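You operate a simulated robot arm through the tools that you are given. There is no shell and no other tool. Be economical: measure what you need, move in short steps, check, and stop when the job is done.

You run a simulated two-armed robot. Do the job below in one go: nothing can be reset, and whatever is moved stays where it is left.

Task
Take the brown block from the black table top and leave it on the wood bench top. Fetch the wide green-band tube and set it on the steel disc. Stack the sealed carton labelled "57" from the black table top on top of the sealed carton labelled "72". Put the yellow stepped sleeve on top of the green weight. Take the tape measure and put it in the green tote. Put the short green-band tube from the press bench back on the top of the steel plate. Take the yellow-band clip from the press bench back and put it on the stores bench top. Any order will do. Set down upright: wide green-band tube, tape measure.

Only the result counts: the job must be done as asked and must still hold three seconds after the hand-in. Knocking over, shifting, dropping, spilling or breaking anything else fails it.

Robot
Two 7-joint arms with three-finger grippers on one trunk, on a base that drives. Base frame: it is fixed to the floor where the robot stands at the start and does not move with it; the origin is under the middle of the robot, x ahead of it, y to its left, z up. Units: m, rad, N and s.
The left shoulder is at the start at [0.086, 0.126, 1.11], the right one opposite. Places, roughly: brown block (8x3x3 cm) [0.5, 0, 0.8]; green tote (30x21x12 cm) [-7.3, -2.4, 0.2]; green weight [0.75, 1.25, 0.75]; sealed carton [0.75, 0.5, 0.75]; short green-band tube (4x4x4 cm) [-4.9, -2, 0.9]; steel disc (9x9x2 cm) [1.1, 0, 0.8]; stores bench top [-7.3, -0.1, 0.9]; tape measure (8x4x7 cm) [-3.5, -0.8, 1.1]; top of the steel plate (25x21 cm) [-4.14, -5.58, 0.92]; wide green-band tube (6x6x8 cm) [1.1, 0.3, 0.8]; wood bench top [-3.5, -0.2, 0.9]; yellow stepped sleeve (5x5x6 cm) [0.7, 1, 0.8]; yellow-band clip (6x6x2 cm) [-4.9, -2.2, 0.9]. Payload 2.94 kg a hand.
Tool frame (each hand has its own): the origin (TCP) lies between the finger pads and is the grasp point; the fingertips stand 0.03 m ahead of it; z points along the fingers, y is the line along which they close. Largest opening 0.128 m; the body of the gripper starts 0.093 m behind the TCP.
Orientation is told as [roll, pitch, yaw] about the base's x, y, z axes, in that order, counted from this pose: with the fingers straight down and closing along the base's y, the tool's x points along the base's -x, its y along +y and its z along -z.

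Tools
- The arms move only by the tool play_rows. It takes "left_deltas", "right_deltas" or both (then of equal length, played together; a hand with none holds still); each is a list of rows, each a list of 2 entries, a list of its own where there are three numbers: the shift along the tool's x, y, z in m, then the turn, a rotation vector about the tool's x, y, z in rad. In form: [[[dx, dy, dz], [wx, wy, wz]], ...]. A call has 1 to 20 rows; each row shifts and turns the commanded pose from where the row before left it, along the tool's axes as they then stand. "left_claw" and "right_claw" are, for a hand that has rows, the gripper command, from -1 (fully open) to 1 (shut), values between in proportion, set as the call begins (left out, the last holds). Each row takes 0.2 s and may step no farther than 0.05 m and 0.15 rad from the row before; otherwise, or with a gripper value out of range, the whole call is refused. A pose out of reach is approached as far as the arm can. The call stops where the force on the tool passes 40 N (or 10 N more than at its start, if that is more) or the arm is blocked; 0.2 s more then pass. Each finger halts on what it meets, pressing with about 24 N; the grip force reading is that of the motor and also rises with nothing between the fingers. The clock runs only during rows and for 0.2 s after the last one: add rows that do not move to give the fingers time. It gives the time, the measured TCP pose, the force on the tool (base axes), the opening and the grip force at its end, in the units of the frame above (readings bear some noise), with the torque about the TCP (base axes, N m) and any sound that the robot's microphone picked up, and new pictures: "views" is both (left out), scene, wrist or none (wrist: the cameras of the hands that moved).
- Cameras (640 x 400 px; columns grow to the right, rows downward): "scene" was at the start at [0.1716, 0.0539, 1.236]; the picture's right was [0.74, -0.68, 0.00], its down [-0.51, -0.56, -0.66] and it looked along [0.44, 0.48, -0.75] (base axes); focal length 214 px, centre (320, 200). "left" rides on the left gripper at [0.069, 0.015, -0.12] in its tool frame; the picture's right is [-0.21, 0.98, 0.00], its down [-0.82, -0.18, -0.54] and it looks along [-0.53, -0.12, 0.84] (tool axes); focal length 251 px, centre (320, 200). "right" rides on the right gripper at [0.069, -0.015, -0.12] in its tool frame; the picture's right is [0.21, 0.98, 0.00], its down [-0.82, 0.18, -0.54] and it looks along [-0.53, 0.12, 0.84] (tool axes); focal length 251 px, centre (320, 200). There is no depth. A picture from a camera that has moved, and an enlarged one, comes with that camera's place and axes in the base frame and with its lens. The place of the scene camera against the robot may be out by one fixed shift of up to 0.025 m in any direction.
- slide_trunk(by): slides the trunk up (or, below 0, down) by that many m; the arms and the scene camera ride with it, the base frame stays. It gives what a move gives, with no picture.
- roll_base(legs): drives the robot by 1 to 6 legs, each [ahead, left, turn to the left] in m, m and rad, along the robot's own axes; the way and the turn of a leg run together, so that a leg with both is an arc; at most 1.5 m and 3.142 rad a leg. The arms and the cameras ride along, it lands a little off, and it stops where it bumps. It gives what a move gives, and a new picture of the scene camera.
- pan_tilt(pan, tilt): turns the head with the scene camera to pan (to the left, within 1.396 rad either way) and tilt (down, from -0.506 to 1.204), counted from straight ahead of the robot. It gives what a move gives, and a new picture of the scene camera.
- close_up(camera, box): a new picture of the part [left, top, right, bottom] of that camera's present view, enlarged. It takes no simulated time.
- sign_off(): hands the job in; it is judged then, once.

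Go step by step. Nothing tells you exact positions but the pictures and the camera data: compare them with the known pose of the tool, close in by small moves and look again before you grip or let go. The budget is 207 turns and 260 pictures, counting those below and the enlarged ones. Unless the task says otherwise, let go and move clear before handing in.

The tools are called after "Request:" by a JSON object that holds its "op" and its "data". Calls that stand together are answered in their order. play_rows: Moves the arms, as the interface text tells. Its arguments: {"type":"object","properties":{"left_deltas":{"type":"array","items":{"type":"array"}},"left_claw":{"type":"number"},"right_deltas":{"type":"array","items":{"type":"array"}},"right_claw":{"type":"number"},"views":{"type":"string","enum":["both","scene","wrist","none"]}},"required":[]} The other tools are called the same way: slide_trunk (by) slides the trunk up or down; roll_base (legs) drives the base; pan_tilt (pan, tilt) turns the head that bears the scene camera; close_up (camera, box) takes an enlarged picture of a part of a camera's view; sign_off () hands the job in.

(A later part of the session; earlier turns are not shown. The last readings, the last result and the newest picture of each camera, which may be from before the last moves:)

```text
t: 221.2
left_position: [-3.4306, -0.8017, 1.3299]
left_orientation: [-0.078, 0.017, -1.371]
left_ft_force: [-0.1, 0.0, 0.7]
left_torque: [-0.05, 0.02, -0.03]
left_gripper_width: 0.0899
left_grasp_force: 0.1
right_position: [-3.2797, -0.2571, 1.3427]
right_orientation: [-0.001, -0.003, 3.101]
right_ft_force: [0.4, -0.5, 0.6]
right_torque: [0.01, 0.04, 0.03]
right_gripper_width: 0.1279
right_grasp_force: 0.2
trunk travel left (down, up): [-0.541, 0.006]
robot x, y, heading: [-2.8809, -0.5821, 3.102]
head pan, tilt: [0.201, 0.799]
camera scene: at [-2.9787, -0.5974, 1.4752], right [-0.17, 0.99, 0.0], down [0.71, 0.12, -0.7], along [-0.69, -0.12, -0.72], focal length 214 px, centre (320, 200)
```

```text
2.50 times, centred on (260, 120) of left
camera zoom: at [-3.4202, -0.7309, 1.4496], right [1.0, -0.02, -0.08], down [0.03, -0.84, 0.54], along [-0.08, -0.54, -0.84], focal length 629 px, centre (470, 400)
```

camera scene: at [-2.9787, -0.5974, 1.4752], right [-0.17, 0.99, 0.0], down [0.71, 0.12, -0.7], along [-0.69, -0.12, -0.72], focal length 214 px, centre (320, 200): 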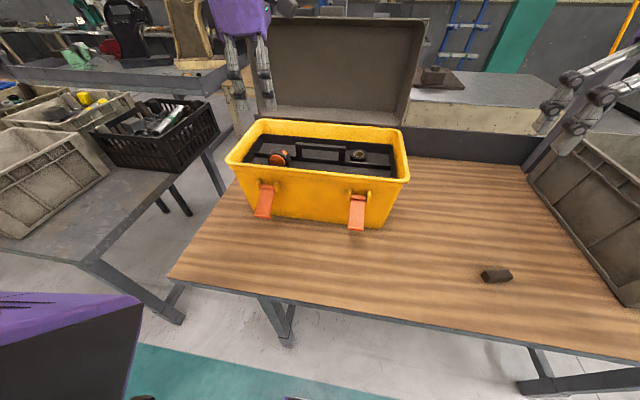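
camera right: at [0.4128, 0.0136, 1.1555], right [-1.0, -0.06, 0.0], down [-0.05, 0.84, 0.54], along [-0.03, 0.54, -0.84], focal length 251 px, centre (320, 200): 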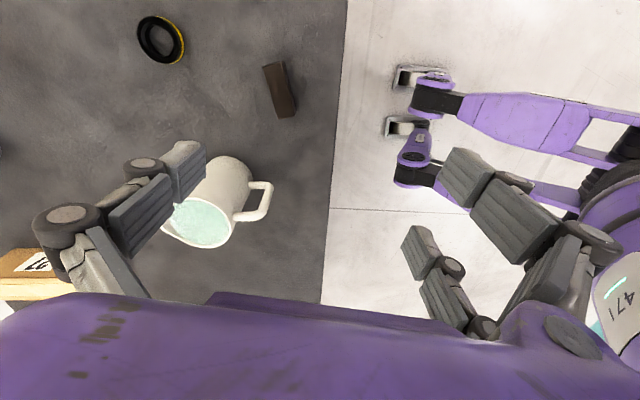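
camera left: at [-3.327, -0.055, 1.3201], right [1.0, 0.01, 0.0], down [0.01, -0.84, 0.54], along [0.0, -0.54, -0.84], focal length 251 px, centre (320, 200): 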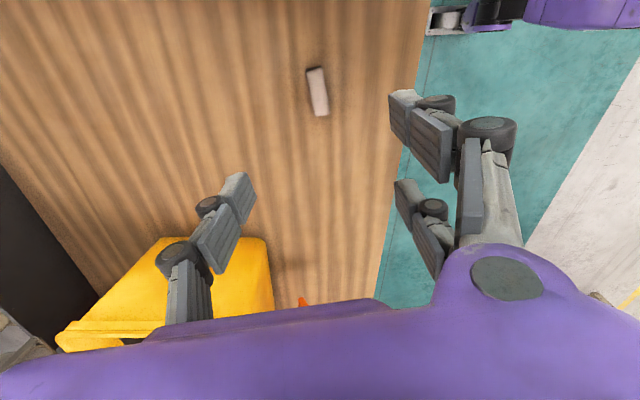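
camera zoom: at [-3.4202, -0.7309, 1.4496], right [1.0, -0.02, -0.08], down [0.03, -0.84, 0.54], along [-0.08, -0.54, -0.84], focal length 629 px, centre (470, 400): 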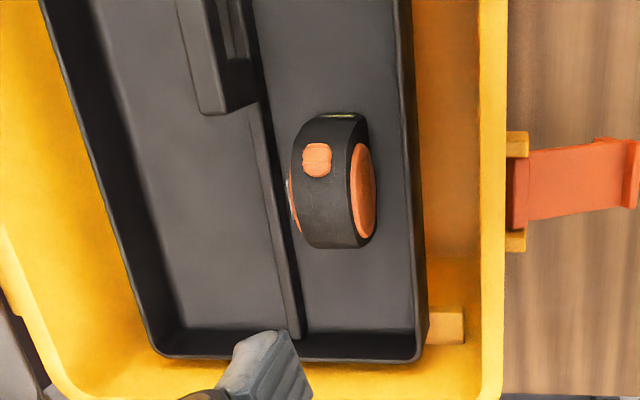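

The tape top is near (-3.538, -0.82, 1.075). I straighten the hand, set a narrow opening, and move above it.

Request:
{"op": "play_rows", "data": {"left_deltas": [[[0, 0, 0.03], [-0.039, -0.008, 0.1]], [[0, 0, 0.03], [-0.039, -0.008, 0.1]], [[-0.006, -0.0357, 0], [0, 0, 0]], [[-0.006, -0.0357, 0], [0, 0, 0]], [[-0.006, -0.0357, 0], [0, 0, 0]], [[0, 0, 0.035], [0, 0, 0]], [[0, 0, 0.035], [0, 0, 0]], [[0, 0, 0], [0, 0, 0]]], "left_claw": 0.0, "views": "none"}}

Request:
{"op": "close_up", "data": {"camera": "left", "box": [160, 20, 480, 220]}}

Request:
{"op": "close_up", "data": {"camera": "scene", "box": [200, 60, 420, 220]}}

```text
t: 223.0
left_position: [-3.4469, -0.8281, 1.2261]
left_orientation: [-0.026, 0.001, -1.507]
left_ft_force: [-0.2, -0.7, -0.2]
left_torque: [-0.05, 0.0, -0.01]
left_gripper_width: 0.0641
left_grasp_force: 0.1
left hand out of reach, approached as far as the arm can: row 1, 2, 3, 4, 5
right_position: [-3.283, -0.2554, 1.3422]
right_orientation: [-0.001, 0.0, 3.101]
right_ft_force: [0.0, -0.4, -0.7]
right_torque: [-0.02, -0.02, -0.01]
right_gripper_width: 0.1282
right_grasp_force: 0.1
trunk travel left (down, up): [-0.541, 0.006]
robot x, y, heading: [-2.8817, -0.5821, 3.105]
head pan, tilt: [0.201, 0.799]
```

```text
2.00 times, centred on (320, 120) of left
camera zoom: at [-3.4329, -0.7582, 1.3456], right [0.99, -0.15, -0.03], down [-0.11, -0.83, 0.55], along [-0.1, -0.54, -0.84], focal length 503 px, centre (320, 360)
```

zoom: 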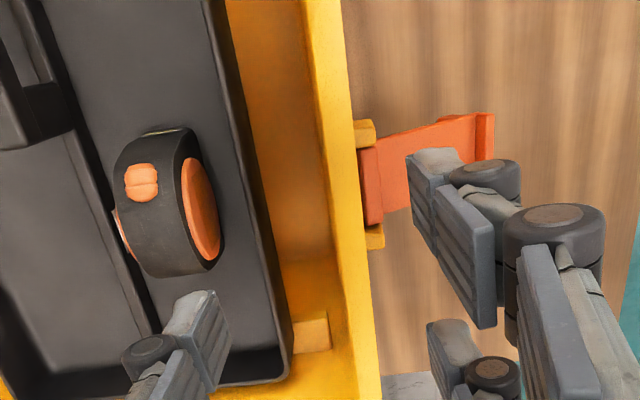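

```text
2.50 times, centred on (310, 140) of scene
camera zoom: at [-2.9804, -0.597, 1.4749], right [-0.17, 0.99, 0.0], down [0.71, 0.12, -0.7], along [-0.69, -0.12, -0.72], focal length 536 px, centre (345, 350)
```

zoom: 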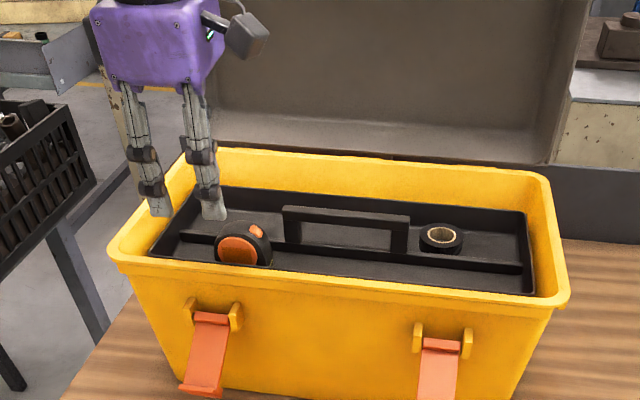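

Triangulated: tape centre ≈ (-3.541, -0.82), top ≈1.07, long axis along y. Move above it and down to just over it.

Request:
{"op": "play_rows", "data": {"left_deltas": [[[0, 0, 0.01], [-0.026, 0, 0.064]], [[0.0027, -0.0313, 0], [0, 0, 0]], [[0.0027, -0.0313, 0], [0, 0, 0]], [[0.0027, -0.0313, 0], [0, 0, 0]], [[0, 0, 0.04], [0, 0, 0]], [[0, 0, 0.03], [0, 0, 0]], [[0, 0, 0], [0, 0, 0]]], "views": "none"}}

Request:
{"op": "close_up", "data": {"camera": "left", "box": [160, 20, 480, 220]}}

Request:
{"op": "close_up", "data": {"camera": "scene", "box": [200, 60, 420, 220]}}

```text
t: 224.6
left_position: [-3.4419, -0.8539, 1.1558]
left_orientation: [0.0, 0.0, -1.568]
left_ft_force: [-0.1, -0.7, 0.1]
left_torque: [-0.02, -0.02, 0.04]
left_gripper_width: 0.0639
left_grasp_force: 0.1
left hand out of reach, approached as far as the arm can: row 1, 2, 3, 4, 5, 6
right_position: [-3.2817, -0.2577, 1.3419]
right_orientation: [0.0, -0.001, 3.101]
right_ft_force: [-0.1, -1.0, 1.1]
right_torque: [-0.01, -0.03, -0.01]
right_gripper_width: 0.1279
right_grasp_force: 0.0
trunk travel left (down, up): [-0.541, 0.006]
robot x, y, heading: [-2.88, -0.5819, 3.11]
head pan, tilt: [0.201, 0.799]
```

```text
2.00 times, centred on (320, 120) of left
camera zoom: at [-3.4271, -0.7857, 1.2746], right [0.98, -0.21, 0.0], down [-0.18, -0.82, 0.54], along [-0.12, -0.53, -0.84], focal length 503 px, centre (320, 360)
```

zoom: 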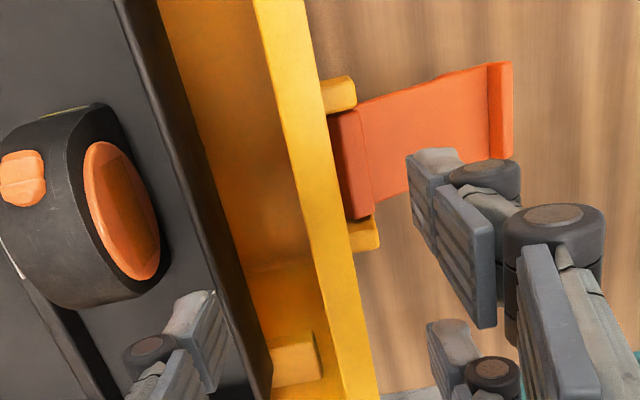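

```text
2.50 times, centred on (310, 140) of scene
camera zoom: at [-2.9807, -0.597, 1.4749], right [-0.17, 0.99, 0.0], down [0.71, 0.12, -0.7], along [-0.69, -0.12, -0.72], focal length 536 px, centre (345, 350)
```

zoom: 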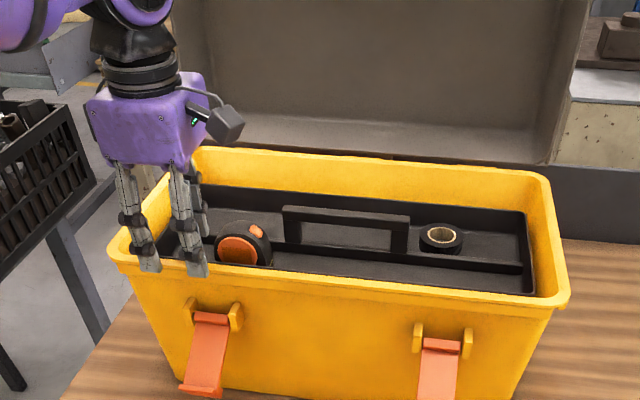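

The arm stalled short of the target. I raise it clear, and retry moving outward to see whether it is a posture limit.

Request:
{"op": "play_rows", "data": {"left_deltas": [[[0, 0, -0.04], [0, 0, 0]], [[0, 0, -0.03], [0, 0, 0]], [[0.0, -0.03, 0], [0, 0, 0]], [[0.01, -0.03, 0], [0, 0, 0]], [[0.01, -0.03, 0], [0, 0, 0]], [[0.01, 0, 0], [0, 0, 0]]], "views": "scene"}}

```text
t: 226.0
left_position: [-3.4523, -0.8515, 1.2233]
left_orientation: [0.0, 0.0, -1.57]
left_ft_force: [-0.2, -0.6, -0.3]
left_torque: [-0.02, 0.02, 0.0]
left_gripper_width: 0.0639
left_grasp_force: 0.0
left hand out of reach, approached as far as the arm can: row 3, 4, 5
right_position: [-3.2833, -0.2565, 1.3425]
right_orientation: [0.0, -0.002, 3.102]
right_ft_force: [-0.8, -0.2, 0.6]
right_torque: [-0.03, -0.01, -0.01]
right_gripper_width: 0.128
right_grasp_force: 0.0
trunk travel left (down, up): [-0.541, 0.006]
robot x, y, heading: [-2.884, -0.5803, 3.108]
head pan, tilt: [0.201, 0.799]
camera scene: at [-2.9815, -0.5971, 1.4748], right [-0.17, 0.99, 0.0], down [0.71, 0.12, -0.7], along [-0.69, -0.12, -0.72], focal length 214 px, centre (320, 200)
```

scene: 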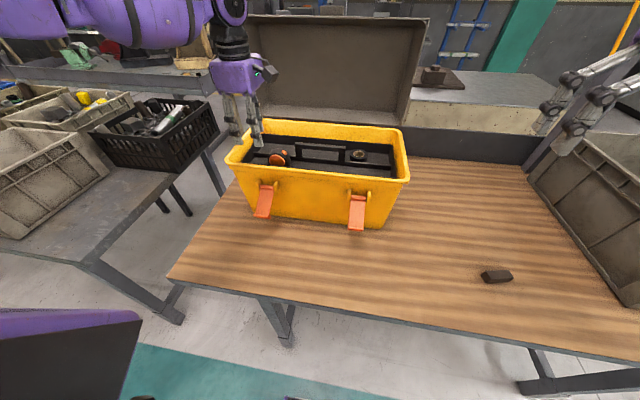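

The left arm's posture limits it here. I will use the right hand instead: retract the left, shift the robot left so the tape lies to its right, and turn the right hand.

Request:
{"op": "play_rows", "data": {"left_deltas": [[[0, 0.04, 0], [0, 0, 0]], [[0, 0.04, 0], [0, 0, 0]], [[0, 0.04, 0], [0, 0, 0]], [[0, 0.04, 0], [0, 0, 0]], [[0, 0, 0], [0, 0, 0]], [[0, 0, 0], [0, 0, 0]], [[0, 0, 0], [0, 0, 0]], [[0, 0, 0], [0, 0, 0]], [[0, 0, 0], [0, 0, 0]], [[0, 0, 0], [0, 0, 0]], [[0, 0, 0], [0, 0, 0]]], "right_deltas": [[[0, 0, 0], [0, 0, 0.139]], [[0, 0, 0], [0, 0, 0.139]], [[0, 0, 0], [0, 0, 0.139]], [[0, 0, 0], [0, 0, 0.139]], [[0, 0, 0], [0, 0, 0.139]], [[0, 0, 0], [0, 0, 0.139]], [[0, 0, 0], [0, 0, 0.139]], [[0, 0, 0], [0, 0, 0.139]], [[0, 0, 0], [0, 0, 0.139]], [[0, 0, 0], [0, 0, 0.139]], [[0, 0, 0], [0, 0, 0.139]]], "views": "none"}}

Request:
{"op": "roll_base", "data": {"legs": [[0, 0.43, 0.035]]}}

Request:
{"op": "close_up", "data": {"camera": "right", "box": [0, 0, 640, 400]}}

```text
t: 228.4
left_position: [-3.2926, -0.8509, 1.2221]
left_orientation: [0.003, 0.002, -1.568]
left_ft_force: [-0.4, -0.1, 0.0]
left_torque: [0.01, 0.03, 0.0]
left_gripper_width: 0.0638
left_grasp_force: 0.2
right_position: [-3.2839, -0.2573, 1.3416]
right_orientation: [0.001, -0.001, 1.571]
right_ft_force: [0.3, -0.9, 0.2]
right_torque: [0.03, 0.0, 0.01]
right_gripper_width: 0.1282
right_grasp_force: 0.0
trunk travel left (down, up): [-0.541, 0.006]
robot x, y, heading: [-2.8808, -0.5818, 3.106]
head pan, tilt: [0.201, 0.799]
```

```text
t: 232.7
left_position: [-3.2823, -1.2961, 1.2221]
left_orientation: [-0.001, -0.001, -1.518]
left_ft_force: [-0.5, 0.4, 0.2]
left_torque: [-0.02, 0.02, 0.02]
left_gripper_width: 0.0641
left_grasp_force: 0.1
right_position: [-3.3025, -0.7033, 1.3416]
right_orientation: [0.001, -0.001, 1.624]
right_ft_force: [0.2, 0.0, 0.2]
right_torque: [-0.01, -0.02, -0.02]
right_gripper_width: 0.1277
right_grasp_force: 0.1
trunk travel left (down, up): [-0.541, 0.006]
robot x, y, heading: [-2.8853, -1.0052, -3.126]
head pan, tilt: [0.201, 0.799]
camera scene: at [-2.978, -1.0483, 1.4762], right [-0.46, 0.89, 0.0], down [0.63, 0.32, -0.71], along [-0.63, -0.33, -0.71], focal length 214 px, centre (320, 200)
```

scene: 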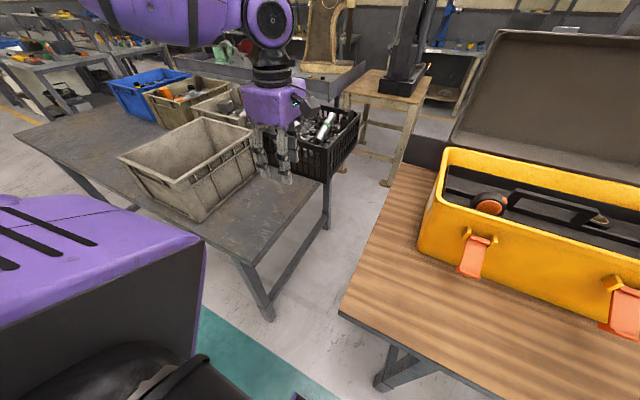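

```text
1.00 times, centred on (320, 200) of right (not enlarged: the box is as wide or as high as the picture)
camera zoom: at [-3.2842, -0.7728, 1.4611], right [-0.96, -0.27, 0.0], down [-0.22, 0.81, 0.54], along [-0.14, 0.52, -0.84], focal length 251 px, centre (320, 200)
```

zoom: 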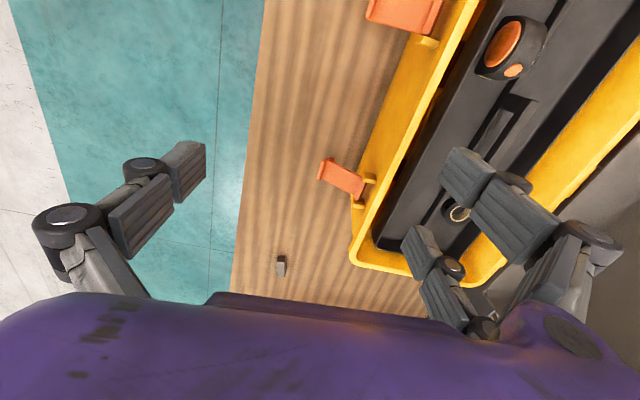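

The right hand is fine. I move it above the tape with a 6.4 cm opening.

Request:
{"op": "play_rows", "data": {"right_deltas": [[[0, 0, 0.02], [0, 0, 0.053]], [[0.0195, 0.0398, 0], [0, 0, 0]], [[0.0195, 0.0398, 0], [0, 0, 0]], [[0.0195, 0.0398, 0], [0, 0, 0]], [[0.0195, 0.0398, 0], [0, 0, 0]], [[0.0195, 0.0398, 0], [0, 0, 0]], [[0.0195, 0.0395, 0], [0, 0, 0]], [[0, 0, 0.04], [0, 0, 0]], [[0, 0, 0.04], [0, 0, 0]], [[0, 0, 0.03], [0, 0, 0]]], "right_claw": 0, "views": "both"}}

```text
t: 234.9
left_position: [-3.2843, -1.298, 1.2222]
left_orientation: [0.001, 0.001, -1.519]
left_ft_force: [-0.1, 0.4, 0.0]
left_torque: [0.01, 0.01, 0.02]
left_gripper_width: 0.0642
left_grasp_force: 0.0
right_position: [-3.5407, -0.8248, 1.2114]
right_orientation: [0.002, 0.0, 1.567]
right_ft_force: [0.1, -0.3, -0.2]
right_torque: [0.03, -0.02, 0.0]
right_gripper_width: 0.0639
right_grasp_force: 0.1
trunk travel left (down, up): [-0.541, 0.006]
robot x, y, heading: [-2.888, -1.0093, -3.127]
head pan, tilt: [0.201, 0.799]
camera scene: at [-2.979, -1.0488, 1.4763], right [-0.46, 0.89, 0.0], down [0.63, 0.32, -0.71], along [-0.63, -0.32, -0.7], focal length 214 px, centre (320, 200)
camera right: at [-3.5266, -0.8954, 1.3296], right [-0.98, -0.21, 0.0], down [-0.18, 0.82, 0.54], along [-0.12, 0.53, -0.84], focal length 251 px, centre (320, 200)
```

scene: 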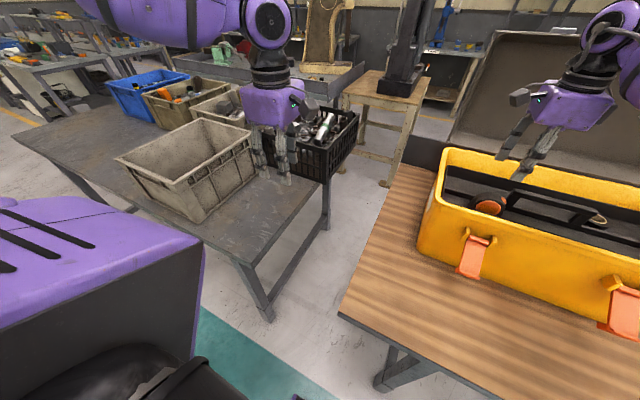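
right: 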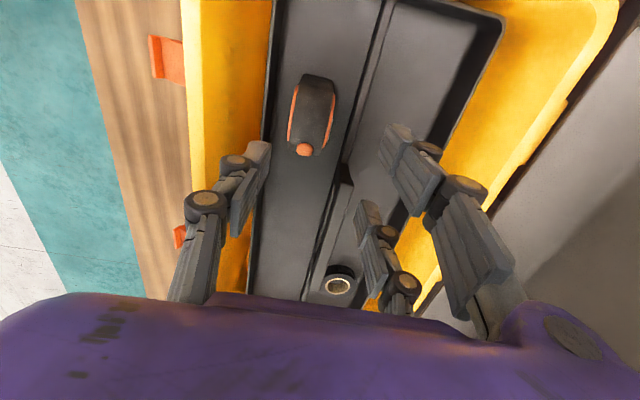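

Excellent overhead view. Zoom for the tape's centre and yaw.

Request:
{"op": "close_up", "data": {"camera": "right", "box": [240, 50, 400, 170]}}

```text
3.33 times, centred on (320, 110) of right
camera zoom: at [-3.5266, -0.8954, 1.3296], right [-0.98, -0.21, 0.0], down [-0.18, 0.82, 0.54], along [-0.12, 0.53, -0.84], focal length 838 px, centre (320, 500)
```

zoom: 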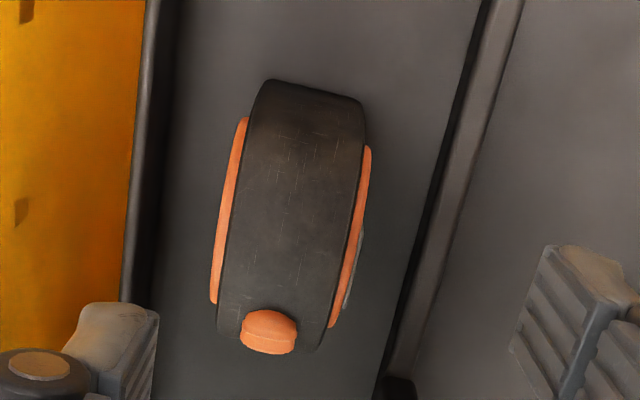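

Tape centre (-3.534, -0.824), aligned with y, 4.3 cm thick, free gap 10 cm. Lower around it.

Request:
{"op": "play_rows", "data": {"right_deltas": [[[0, -0.0067, 0.02], [0, 0, 0]], [[0, 0, 0.045], [0, 0, 0]], [[0, 0, 0.04], [0, 0, 0]], [[0, 0, 0.03], [0, 0, 0]], [[0, 0, 0.025], [0, 0, 0]]], "views": "wrist"}}

```text
t: 236.1
left_position: [-3.2819, -1.298, 1.2242]
left_orientation: [-0.004, 0.0, -1.521]
left_ft_force: [0.3, 0.7, 0.4]
left_torque: [-0.01, -0.03, 0.02]
left_gripper_width: 0.0639
left_grasp_force: 0.1
right_position: [-3.5489, -0.8224, 1.0878]
right_orientation: [0.053, 0.009, 1.566]
right_ft_force: [-14.1, 3.5, 37.2]
right_torque: [1.03, 1.42, 0.31]
right_gripper_width: 0.0439
right_grasp_force: 12.6
trunk travel left (down, up): [-0.541, 0.006]
robot x, y, heading: [-2.8803, -1.0099, -3.128]
head pan, tilt: [0.201, 0.799]
stopped in row 5 (right hand): the force on the tool passed its limit at 48 N (the readings are from after the stop); the commanded pose is now the measured one
camera right: at [-3.5281, -0.8916, 1.2062], right [-0.98, -0.21, 0.05], down [-0.15, 0.83, 0.54], along [-0.16, 0.52, -0.84], focal length 251 px, centre (320, 200)
```

right: 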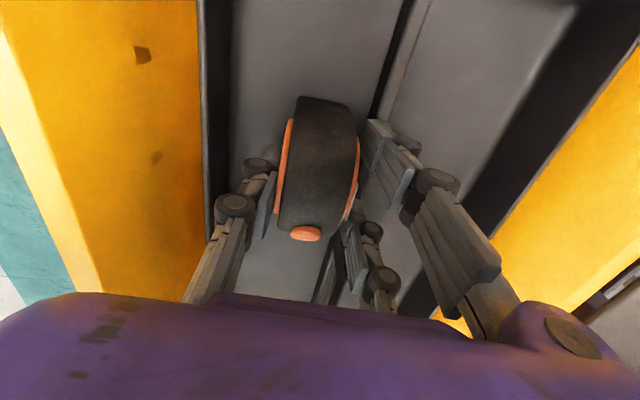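

The descent stopped on contact, probably a knuckle on the tray's front wall. I rise, straighten, narrow the opening and look.

Request:
{"op": "play_rows", "data": {"right_deltas": [[[0, 0, -0.03], [0.053, -0.009, 0]], [[0, 0, 0], [0, 0, 0]], [[0, 0, 0], [0, 0, 0]]], "right_claw": 0.12, "views": "both"}}

Request:
{"op": "close_up", "data": {"camera": "right", "box": [180, 60, 460, 300]}}

Request:
{"op": "close_up", "data": {"camera": "scene", "box": [420, 80, 640, 260]}}

```text
t: 236.9
left_position: [-3.2832, -1.2975, 1.2217]
left_orientation: [0.001, 0.0, -1.524]
left_ft_force: [-0.4, 0.2, 0.8]
left_torque: [-0.01, -0.02, 0.01]
left_gripper_width: 0.0641
left_grasp_force: 0.0
right_position: [-3.5434, -0.8224, 1.106]
right_orientation: [-0.03, -0.005, 1.567]
right_ft_force: [-0.4, -0.5, 0.1]
right_torque: [-0.02, 0.01, -0.02]
right_gripper_width: 0.0564
right_grasp_force: 0.1
trunk travel left (down, up): [-0.541, 0.006]
robot x, y, heading: [-2.8817, -1.0108, -3.127]
head pan, tilt: [0.201, 0.799]
camera scene: at [-2.9845, -1.0283, 1.4748], right [-0.21, 0.98, 0.0], down [0.7, 0.15, -0.7], along [-0.68, -0.15, -0.72], focal length 214 px, centre (320, 200)
camera right: at [-3.5318, -0.8922, 1.2255], right [-0.98, -0.21, -0.03], down [-0.19, 0.82, 0.54], along [-0.09, 0.53, -0.84], focal length 251 px, centre (320, 200)
```

scene: 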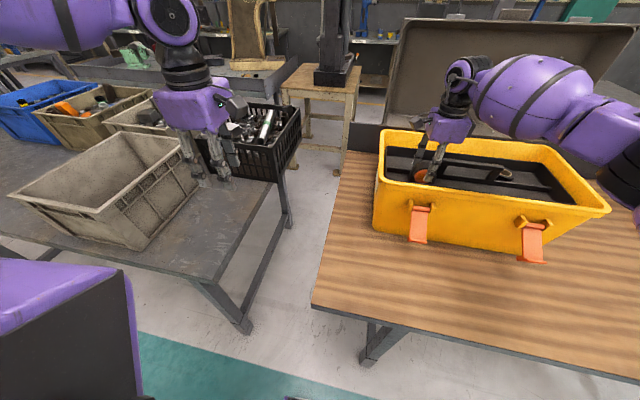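
right: 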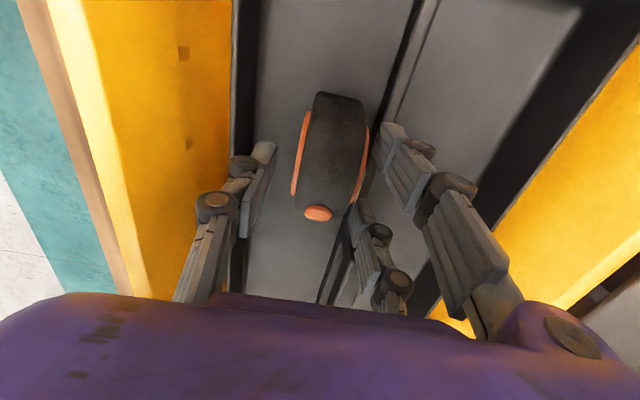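

```text
1.67 times, centred on (320, 180) of right
camera zoom: at [-3.5318, -0.8922, 1.2255], right [-0.98, -0.21, -0.03], down [-0.19, 0.82, 0.54], along [-0.09, 0.53, -0.84], focal length 419 px, centre (320, 233)
```

zoom: 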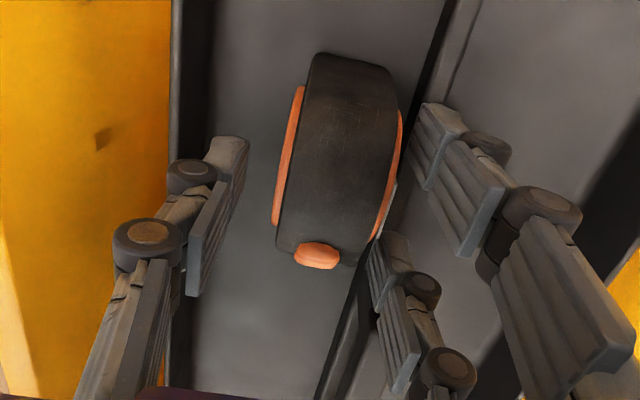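

```text
2.22 times, centred on (530, 170) of scene
camera zoom: at [-2.9845, -1.0283, 1.4748], right [-0.21, 0.98, 0.0], down [0.7, 0.15, -0.7], along [-0.68, -0.15, -0.72], focal length 477 px, centre (-147, 267)
```

zoom: 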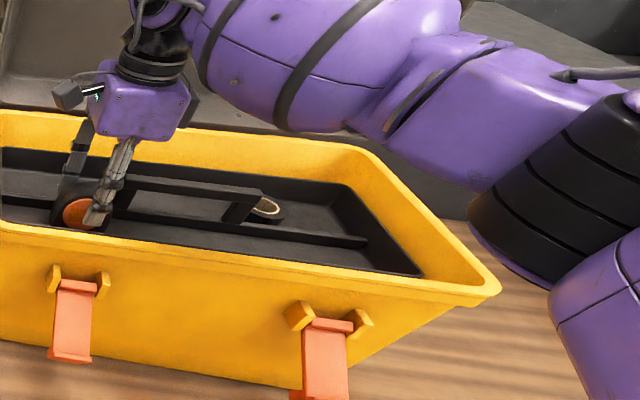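

The tape sits too close to the tray's divider for a cross grip, so I'll grip it lengthwise (along y) from above instead. Rise and turn the right hand back by 90°.

Request:
{"op": "play_rows", "data": {"right_deltas": [[[0, 0, -0.04], [-0.03, 0.005, 0]], [[0, 0, -0.04], [0, 0, 0]], [[0, 0, -0.04], [0, 0, 0]], [[0, 0, 0], [0, 0, -0.143]], [[0, 0, 0], [0, 0, -0.143]], [[0, 0, 0], [0, 0, -0.143]], [[0, 0, 0], [0, 0, -0.143]], [[0, 0, 0], [0, 0, -0.143]], [[0, 0, 0], [0, 0, -0.143]], [[0, 0, 0], [0, 0, -0.143]], [[0, 0, 0], [0, 0, -0.143]], [[0, 0, 0], [0, 0, -0.143]], [[0, 0, 0], [0, 0, -0.143]], [[0, 0, 0], [0, 0, -0.143]]], "right_claw": -1, "views": "wrist"}}

Request:
{"op": "close_up", "data": {"camera": "right", "box": [220, 60, 420, 200]}}

```text
t: 239.9
left_position: [-3.2831, -1.2968, 1.2221]
left_orientation: [0.0, -0.001, -1.519]
left_ft_force: [-0.8, 0.4, 0.1]
left_torque: [0.03, -0.02, -0.03]
left_gripper_width: 0.064
left_grasp_force: 0.0
right_position: [-3.544, -0.8229, 1.2258]
right_orientation: [0.001, -0.001, -3.141]
right_ft_force: [-0.1, -0.1, 0.3]
right_torque: [0.02, -0.01, 0.02]
right_gripper_width: 0.1283
right_grasp_force: 0.1
trunk travel left (down, up): [-0.541, 0.006]
robot x, y, heading: [-2.8852, -1.0073, -3.13]
head pan, tilt: [0.201, 0.799]
camera right: at [-3.4749, -0.8077, 1.3441], right [0.22, -0.98, 0.0], down [-0.82, -0.18, 0.54], along [-0.53, -0.12, -0.84], focal length 251 px, centre (320, 200)
```

right: 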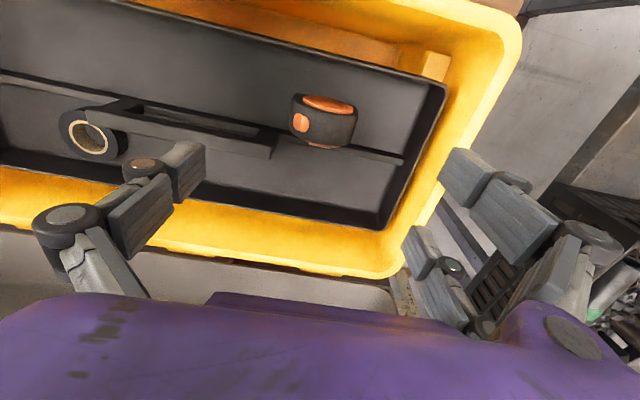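

```text
2.86 times, centred on (320, 130) of right
camera zoom: at [-3.4749, -0.8077, 1.3441], right [0.22, -0.98, 0.0], down [-0.82, -0.18, 0.54], along [-0.53, -0.12, -0.84], focal length 718 px, centre (320, 400)
```

zoom: 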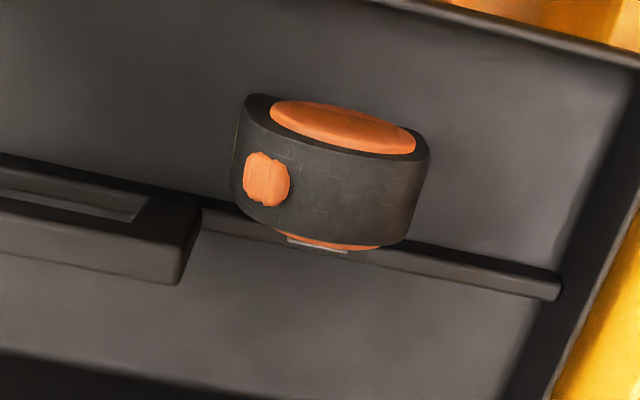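

Tape now centred at about (-3.552, -0.832), touching the divider. I align at x=-3.536 (clear of the handle) with an 11 cm opening and lower part way.

Request:
{"op": "play_rows", "data": {"right_deltas": [[[0.008, 0.0095, 0], [0, 0, 0]], [[0, 0, 0.04], [0, 0, 0]], [[0, 0, 0.04], [0, 0, 0]], [[0, 0, 0.02], [0, 0, 0]], [[0, 0, 0], [0, 0, 0]]], "right_claw": -0.75, "views": "wrist"}}

Request:
{"op": "close_up", "data": {"camera": "scene", "box": [360, 60, 580, 220]}}

```text
t: 241.1
left_position: [-3.283, -1.2959, 1.2216]
left_orientation: [0.0, 0.0, -1.52]
left_ft_force: [0.0, -0.5, -0.2]
left_torque: [-0.02, 0.0, -0.04]
left_gripper_width: 0.0641
left_grasp_force: 0.2
right_position: [-3.537, -0.8307, 1.1255]
right_orientation: [-0.001, -0.003, 3.139]
right_ft_force: [-0.2, 0.2, 0.3]
right_torque: [0.03, 0.02, -0.03]
right_gripper_width: 0.1122
right_grasp_force: 0.0
trunk travel left (down, up): [-0.541, 0.006]
robot x, y, heading: [-2.8821, -1.0074, -3.126]
head pan, tilt: [0.201, 0.799]
camera right: at [-3.4673, -0.8173, 1.2444], right [0.21, -0.98, 0.0], down [-0.82, -0.18, 0.54], along [-0.53, -0.12, -0.84], focal length 251 px, centre (320, 200)
```

right: 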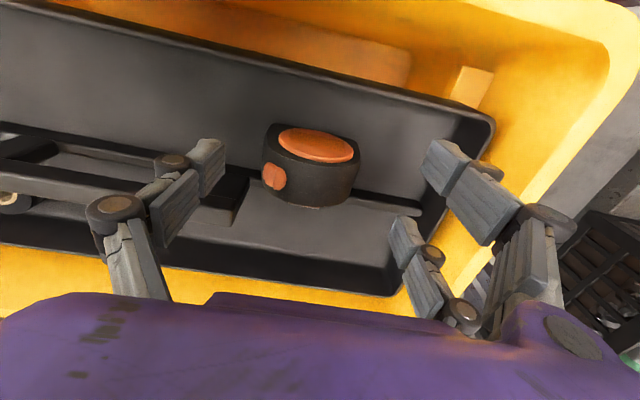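

```text
2.50 times, centred on (470, 140) of scene
camera zoom: at [-2.9846, -1.0283, 1.4749], right [-0.21, 0.98, 0.0], down [0.7, 0.15, -0.7], along [-0.68, -0.15, -0.72], focal length 536 px, centre (-55, 350)
```

zoom: 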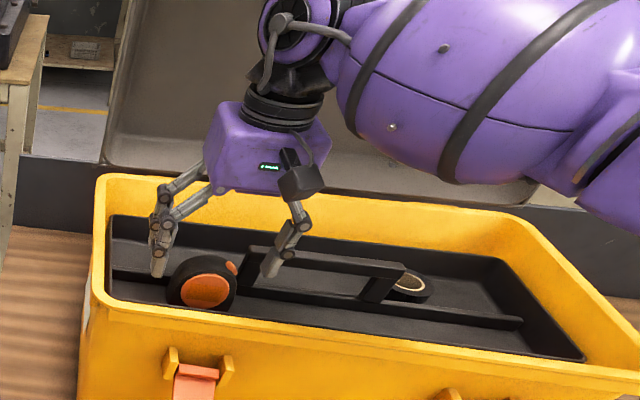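

Fine so far. A 4 mm shift and lower to grasp height.

Request:
{"op": "play_rows", "data": {"right_deltas": [[[-0.004, 0, 0.02], [0, 0, 0]], [[0, 0, 0.02], [0, 0, 0]], [[0, 0, 0.02], [0, 0, 0]], [[0, 0, 0.015], [0, 0, 0]], [[0, 0, 0.008], [0, 0, 0]], [[0, 0, 0], [0, 0, 0]]], "views": "wrist"}}

Request:
{"op": "close_up", "data": {"camera": "scene", "box": [360, 60, 580, 220]}}

```text
t: 242.3
left_position: [-3.2787, -1.2966, 1.2242]
left_orientation: [-0.002, 0.0, -1.519]
left_ft_force: [0.0, 0.3, 0.7]
left_torque: [-0.07, -0.01, -0.01]
left_gripper_width: 0.0642
left_grasp_force: 0.0
right_position: [-3.5424, -0.836, 1.0566]
right_orientation: [0.013, -0.021, -3.141]
right_ft_force: [5.8, 1.5, 33.1]
right_torque: [0.77, -0.28, -0.4]
right_gripper_width: 0.1203
right_grasp_force: 23.5
trunk travel left (down, up): [-0.541, 0.006]
robot x, y, heading: [-2.8836, -1.0082, -3.121]
head pan, tilt: [0.201, 0.799]
stopped in row 6 (right hand): the force on the tool passed its limit at 46 N (the readings are from after the stop); the commanded pose is now the measured one
camera right: at [-3.4715, -0.8199, 1.1745], right [0.22, -0.98, 0.01], down [-0.81, -0.17, 0.56], along [-0.55, -0.13, -0.83], focal length 251 px, centre (320, 200)
```

right: 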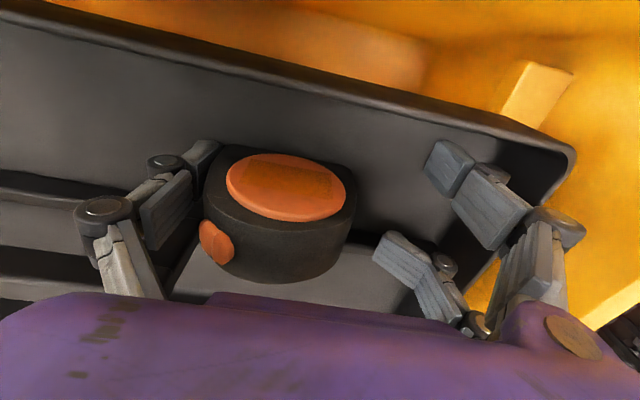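

```text
2.50 times, centred on (470, 140) of scene
camera zoom: at [-2.9793, -1.0279, 1.4754], right [-0.21, 0.98, 0.0], down [0.7, 0.15, -0.7], along [-0.68, -0.15, -0.71], focal length 536 px, centre (-55, 350)
```

zoom: 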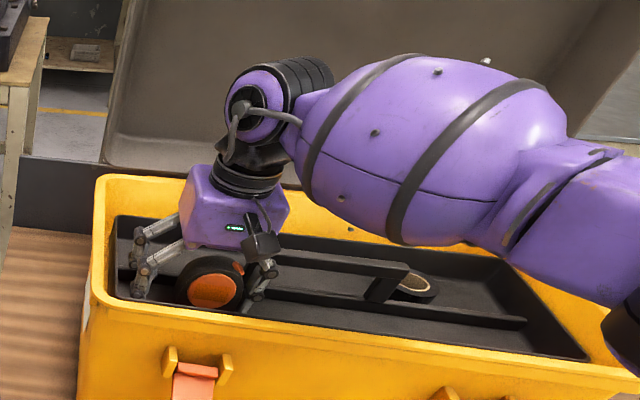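

The +y fingertip landed on the tape's rounded end: the tape's centre is nearer y≈-0.817. I rise, recentre by 18 mm, open fully, and lower again.

Request:
{"op": "play_rows", "data": {"right_deltas": [[[0, 0, -0.03], [0.013, 0.021, 0]], [[0, 0, -0.02], [0, 0, 0]], [[0, -0.018, 0], [0, 0, 0]], [[0, 0, 0], [0, 0, 0]]], "right_claw": -1, "views": "wrist"}}

```text
t: 243.3
left_position: [-3.2834, -1.2994, 1.222]
left_orientation: [0.001, -0.001, -1.519]
left_ft_force: [0.2, -0.1, -0.2]
left_torque: [0.03, 0.0, 0.01]
left_gripper_width: 0.064
left_grasp_force: 0.0
right_position: [-3.5437, -0.8198, 1.0973]
right_orientation: [-0.004, 0.012, -3.139]
right_ft_force: [0.6, 0.2, -1.0]
right_torque: [0.02, -0.01, -0.03]
right_gripper_width: 0.128
right_grasp_force: 0.1
trunk travel left (down, up): [-0.541, 0.006]
robot x, y, heading: [-2.8842, -1.0062, -3.13]
head pan, tilt: [0.201, 0.799]
camera right: at [-3.4766, -0.8058, 1.2173], right [0.22, -0.98, 0.0], down [-0.83, -0.18, 0.53], along [-0.52, -0.11, -0.85], focal length 251 px, centre (320, 200)
```

right: 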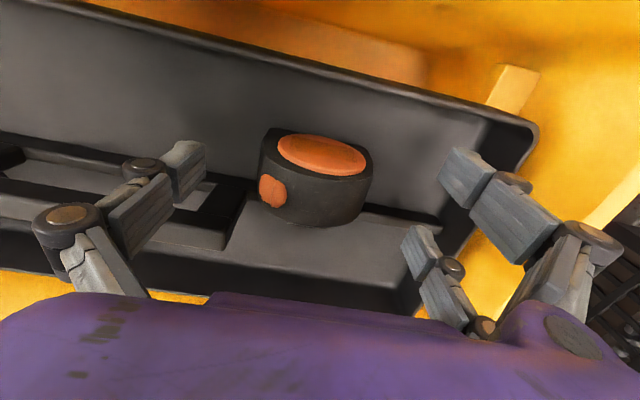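

Re-estimating from size, the tape spans z≈1.03–1.10 and is centred under the hand. Lower to 1.064 and close.

Request:
{"op": "play_rows", "data": {"right_deltas": [[[0, 0, 0.015], [-0.004, -0.012, 0]], [[0, 0, 0.01], [0, 0, 0]], [[0, 0, 0.008], [0, 0, 0]]], "views": "none"}}

Request:
{"op": "play_rows", "data": {"right_deltas": [[[0, 0, 0], [0, 0, 0]], [[0, 0, 0], [0, 0, 0]], [[0, 0, 0], [0, 0, 0]]], "right_claw": 1, "views": "wrist"}}

```text
t: 244.1
left_position: [-3.282, -1.2983, 1.2222]
left_orientation: [-0.001, -0.001, -1.519]
left_ft_force: [0.3, 0.2, 0.6]
left_torque: [0.01, 0.03, -0.01]
left_gripper_width: 0.064
left_grasp_force: 0.0
right_position: [-3.5436, -0.8183, 1.0682]
right_orientation: [0.0, -0.002, -3.137]
right_ft_force: [0.8, 0.1, 5.3]
right_torque: [-0.39, 0.17, 0.06]
right_gripper_width: 0.128
right_grasp_force: 0.0
trunk travel left (down, up): [-0.541, 0.006]
robot x, y, heading: [-2.8854, -1.0097, -3.123]
head pan, tilt: [0.201, 0.799]
```

```text
t: 244.7
left_position: [-3.2769, -1.3022, 1.2254]
left_orientation: [-0.008, 0.001, -1.517]
left_ft_force: [0.5, -0.4, -0.1]
left_torque: [-0.01, -0.01, 0.01]
left_gripper_width: 0.0642
left_grasp_force: 0.0
right_position: [-3.5462, -0.836, 1.0873]
right_orientation: [0.029, -0.036, -3.122]
right_ft_force: [8.7, -15.5, 58.1]
right_torque: [-4.54, 2.12, 1.18]
right_gripper_width: 0.0527
right_grasp_force: 18.1
trunk travel left (down, up): [-0.541, 0.006]
robot x, y, heading: [-2.8836, -1.0074, -3.122]
head pan, tilt: [0.201, 0.799]
stopped in row 3 (right hand): the force on the tool passed its limit at 45 N (the readings are from after the stop); the commanded pose is now the measured one
camera right: at [-3.4746, -0.8179, 1.2034], right [0.24, -0.97, 0.02], down [-0.8, -0.18, 0.57], along [-0.55, -0.15, -0.82], focal length 251 px, centre (320, 200)
```

right: 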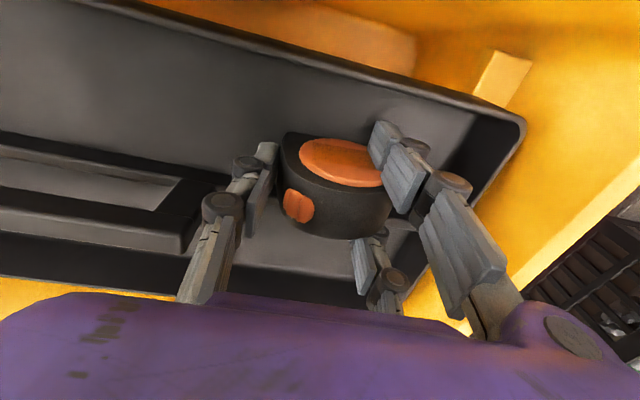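

Now I understand: the gripper has one thumb and two spaced fingers on the other side; the first cross-grip failed only because the +y back finger hit the tray handle. I release, rise, and look again.

Request:
{"op": "play_rows", "data": {"right_deltas": [[[0, 0, -0.005], [0, 0, 0]], [[0, 0, 0], [0, 0, 0]], [[0, 0, 0], [0, 0, 0]], [[0, 0, -0.03], [0.03, 0.036, 0]], [[0, 0, -0.04], [0, 0, 0]], [[0, 0, -0.04], [0, 0, 0]], [[0, 0, -0.03], [0, 0, 0]]], "right_claw": -1, "views": "wrist"}}

Request:
{"op": "close_up", "data": {"camera": "right", "box": [220, 60, 420, 200]}}

```text
t: 246.3
left_position: [-3.2823, -1.3008, 1.2217]
left_orientation: [0.0, -0.001, -1.515]
left_ft_force: [0.2, -0.6, -0.2]
left_torque: [0.05, -0.03, -0.04]
left_gripper_width: 0.0642
left_grasp_force: 0.0
right_position: [-3.5482, -0.8259, 1.2177]
right_orientation: [-0.016, 0.022, -3.13]
right_ft_force: [0.1, 0.6, -0.1]
right_torque: [0.0, 0.01, 0.01]
right_gripper_width: 0.128
right_grasp_force: 0.1
trunk travel left (down, up): [-0.541, 0.006]
robot x, y, heading: [-2.8866, -1.0107, -3.12]
head pan, tilt: [0.201, 0.799]
camera right: at [-3.4827, -0.8137, 1.3381], right [0.23, -0.97, -0.01], down [-0.83, -0.2, 0.52], along [-0.51, -0.11, -0.85], focal length 251 px, centre (320, 200)
```

right: 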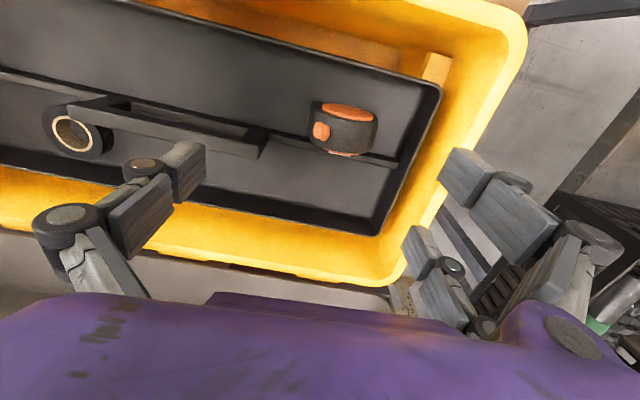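

```text
2.86 times, centred on (320, 130) of right
camera zoom: at [-3.4827, -0.8137, 1.3381], right [0.23, -0.97, -0.01], down [-0.83, -0.2, 0.52], along [-0.51, -0.11, -0.85], focal length 718 px, centre (320, 400)
```

zoom: 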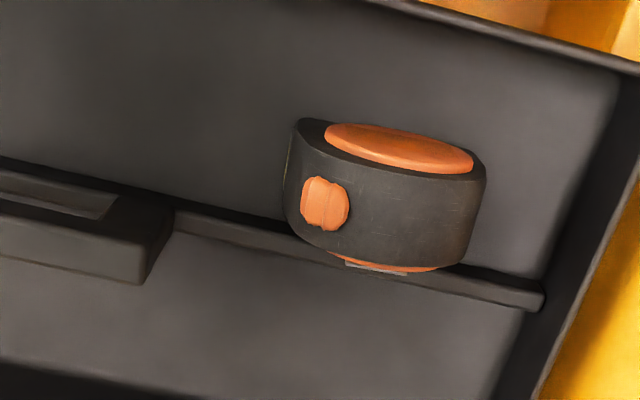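

The tape stands at (-3.548, -0.851), now clear of the handle. I turn back to the cross-grip and align.

Request:
{"op": "play_rows", "data": {"right_deltas": [[[0, 0, 0], [-0.016, -0.022, 0]], [[0, 0, 0], [0, 0, 0.1438]], [[0, 0, 0], [0, 0, 0.1438]], [[0, 0, 0], [0, 0, 0.1438]], [[0, 0, 0], [0, 0, 0.1438]], [[0, 0, 0], [0, 0, 0.1438]], [[0, 0, 0], [0, 0, 0.1438]], [[0, 0, 0], [0, 0, 0.1438]], [[0, 0, 0], [0, 0, 0.1438]], [[0, 0, 0], [0, 0, 0.1438]], [[0, 0, 0], [0, 0, 0.1438]], [[0, 0, 0], [0, 0, 0.1438]], [[0.025, 0, 0.02], [0, 0, 0]], [[0, 0, 0.03], [0, 0, 0]]], "right_claw": 0.1, "views": "wrist"}}

Request:
{"op": "close_up", "data": {"camera": "right", "box": [200, 40, 440, 220]}}

```text
t: 249.3
left_position: [-3.2833, -1.2983, 1.2229]
left_orientation: [0.001, -0.002, -1.518]
left_ft_force: [-0.3, -0.9, 0.7]
left_torque: [-0.04, 0.01, 0.04]
left_gripper_width: 0.064
left_grasp_force: 0.2
right_position: [-3.5482, -0.8523, 1.1669]
right_orientation: [-0.002, 0.002, 1.568]
right_ft_force: [-0.4, 0.2, -0.6]
right_torque: [-0.04, -0.02, -0.04]
right_gripper_width: 0.0575
right_grasp_force: 0.0
trunk travel left (down, up): [-0.541, 0.006]
robot x, y, heading: [-2.8825, -1.0078, -3.125]
head pan, tilt: [0.201, 0.799]
camera right: at [-3.5354, -0.9223, 1.286], right [-0.98, -0.21, 0.0], down [-0.18, 0.82, 0.54], along [-0.11, 0.53, -0.84], focal length 251 px, centre (320, 200)
```

right: 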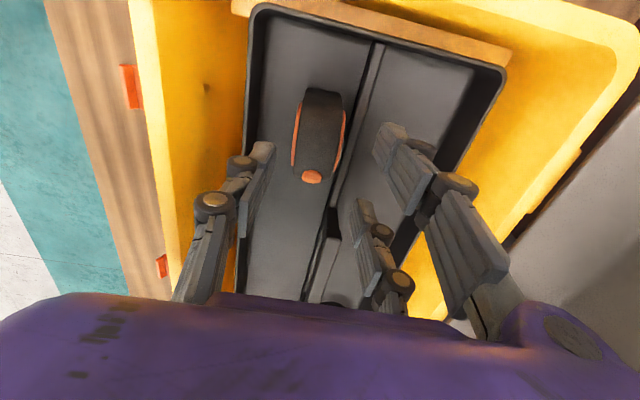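

```text
2.22 times, centred on (320, 130) of right
camera zoom: at [-3.5354, -0.9223, 1.286], right [-0.98, -0.21, 0.0], down [-0.18, 0.82, 0.54], along [-0.11, 0.53, -0.84], focal length 559 px, centre (320, 356)
```

zoom: 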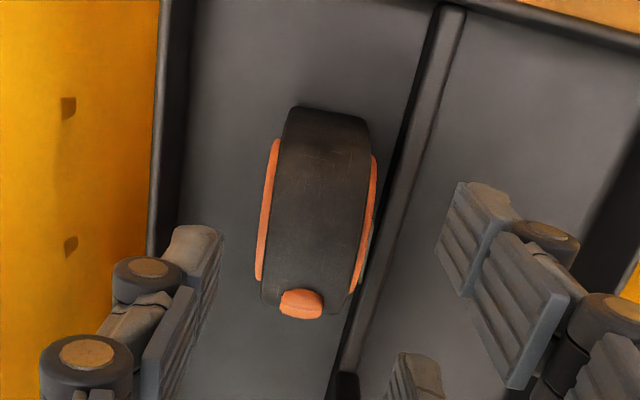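

Aligned within a few mm. Lower to z≈1.083 and close.

Request:
{"op": "play_rows", "data": {"right_deltas": [[[0, -0.003, 0.03], [0, 0, 0]], [[0, 0, 0.03], [0, 0, 0]], [[0, 0, 0.015], [0, 0, 0]], [[0, 0, 0.008], [0, 0, 0]]], "views": "none"}}

```text
t: 250.3
left_position: [-3.282, -1.299, 1.2245]
left_orientation: [-0.002, 0.0, -1.518]
left_ft_force: [-0.1, -0.2, 0.1]
left_torque: [-0.01, 0.01, -0.02]
left_gripper_width: 0.064
left_grasp_force: 0.0
right_position: [-3.5443, -0.8541, 1.088]
right_orientation: [0.005, -0.001, 1.571]
right_ft_force: [0.7, -0.3, 10.6]
right_torque: [0.1, 0.4, 0.02]
right_gripper_width: 0.0588
right_grasp_force: 0.5
trunk travel left (down, up): [-0.541, 0.006]
robot x, y, heading: [-2.8843, -1.011, -3.123]
head pan, tilt: [0.201, 0.799]
```

Back fingers touch the divider top. I rise 3 mm and close here – about 4 cm of overlap.

Request:
{"op": "play_rows", "data": {"right_deltas": [[[0, 0, -0.004], [0, 0, 0]], [[0, 0, 0], [0, 0, 0]], [[0, 0, 0], [0, 0, 0]], [[0, 0, 0], [0, 0, 0]]], "right_claw": 1, "views": "wrist"}}

```text
t: 251.3
left_position: [-3.2828, -1.3, 1.2214]
left_orientation: [-0.001, 0.002, -1.517]
left_ft_force: [-0.3, 0.4, 0.8]
left_torque: [0.02, 0.03, -0.03]
left_gripper_width: 0.064
left_grasp_force: 0.1
right_position: [-3.5449, -0.8546, 1.0897]
right_orientation: [-0.001, 0.002, 1.571]
right_ft_force: [-3.0, -2.7, 6.3]
right_torque: [-0.21, 0.19, 0.04]
right_gripper_width: 0.0317
right_grasp_force: 23.9
trunk travel left (down, up): [-0.541, 0.006]
robot x, y, heading: [-2.8866, -1.0057, -3.123]
head pan, tilt: [0.201, 0.799]
camera right: at [-3.5309, -0.9245, 1.2089], right [-0.98, -0.21, 0.0], down [-0.18, 0.82, 0.54], along [-0.12, 0.53, -0.84], focal length 251 px, centre (320, 200)
```

right: 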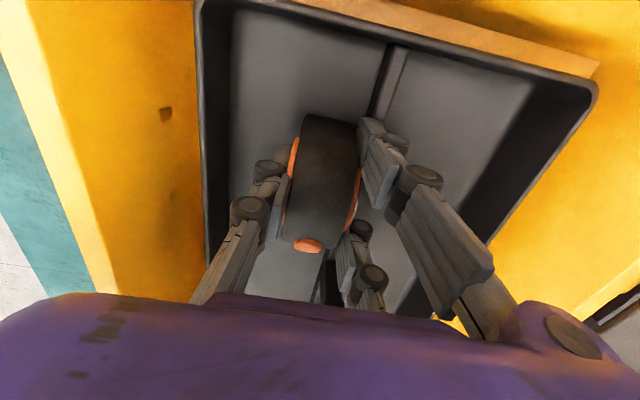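

Gripped. Lift slowly.

Request:
{"op": "play_rows", "data": {"right_deltas": [[[0, 0, -0.015], [0, 0, 0]], [[0, 0, -0.02], [0, 0, 0]], [[0, 0, -0.03], [0, 0, 0]], [[0, 0, -0.04], [0, 0, 0]], [[0, 0, -0.04], [0, 0, 0]], [[0, 0, -0.03], [0, 0, 0]]], "views": "both"}}

```text
t: 252.7
left_position: [-3.2825, -1.299, 1.2216]
left_orientation: [0.0, 0.0, -1.517]
left_ft_force: [0.6, 0.0, 0.2]
left_torque: [-0.03, 0.01, -0.03]
left_gripper_width: 0.064
left_grasp_force: 0.1
right_position: [-3.5429, -0.8514, 1.265]
right_orientation: [-0.001, 0.002, 1.57]
right_ft_force: [0.0, 0.0, -2.8]
right_torque: [-0.02, 0.02, 0.01]
right_gripper_width: 0.0317
right_grasp_force: 24.3
trunk travel left (down, up): [-0.541, 0.006]
robot x, y, heading: [-2.8823, -1.0067, -3.125]
head pan, tilt: [0.201, 0.799]
camera scene: at [-2.9843, -1.0295, 1.4749], right [-0.22, 0.98, 0.0], down [0.7, 0.16, -0.7], along [-0.68, -0.15, -0.72], focal length 214 px, centre (320, 200)
camera right: at [-3.5285, -0.9214, 1.3834], right [-0.98, -0.21, 0.0], down [-0.18, 0.82, 0.54], along [-0.12, 0.53, -0.84], focal length 251 px, centre (320, 200)
```

scene: 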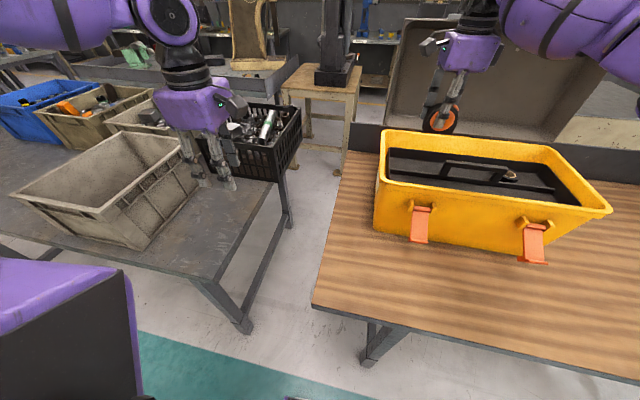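
right: 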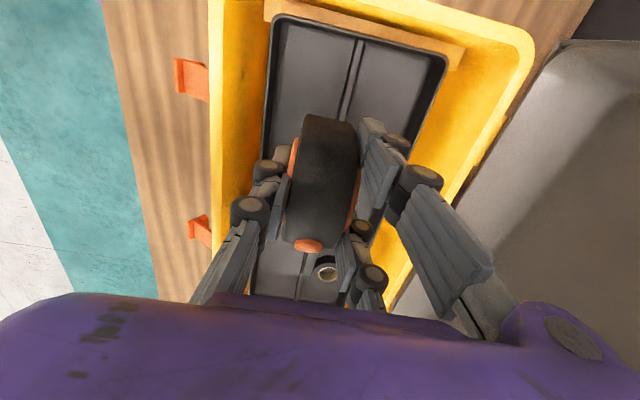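

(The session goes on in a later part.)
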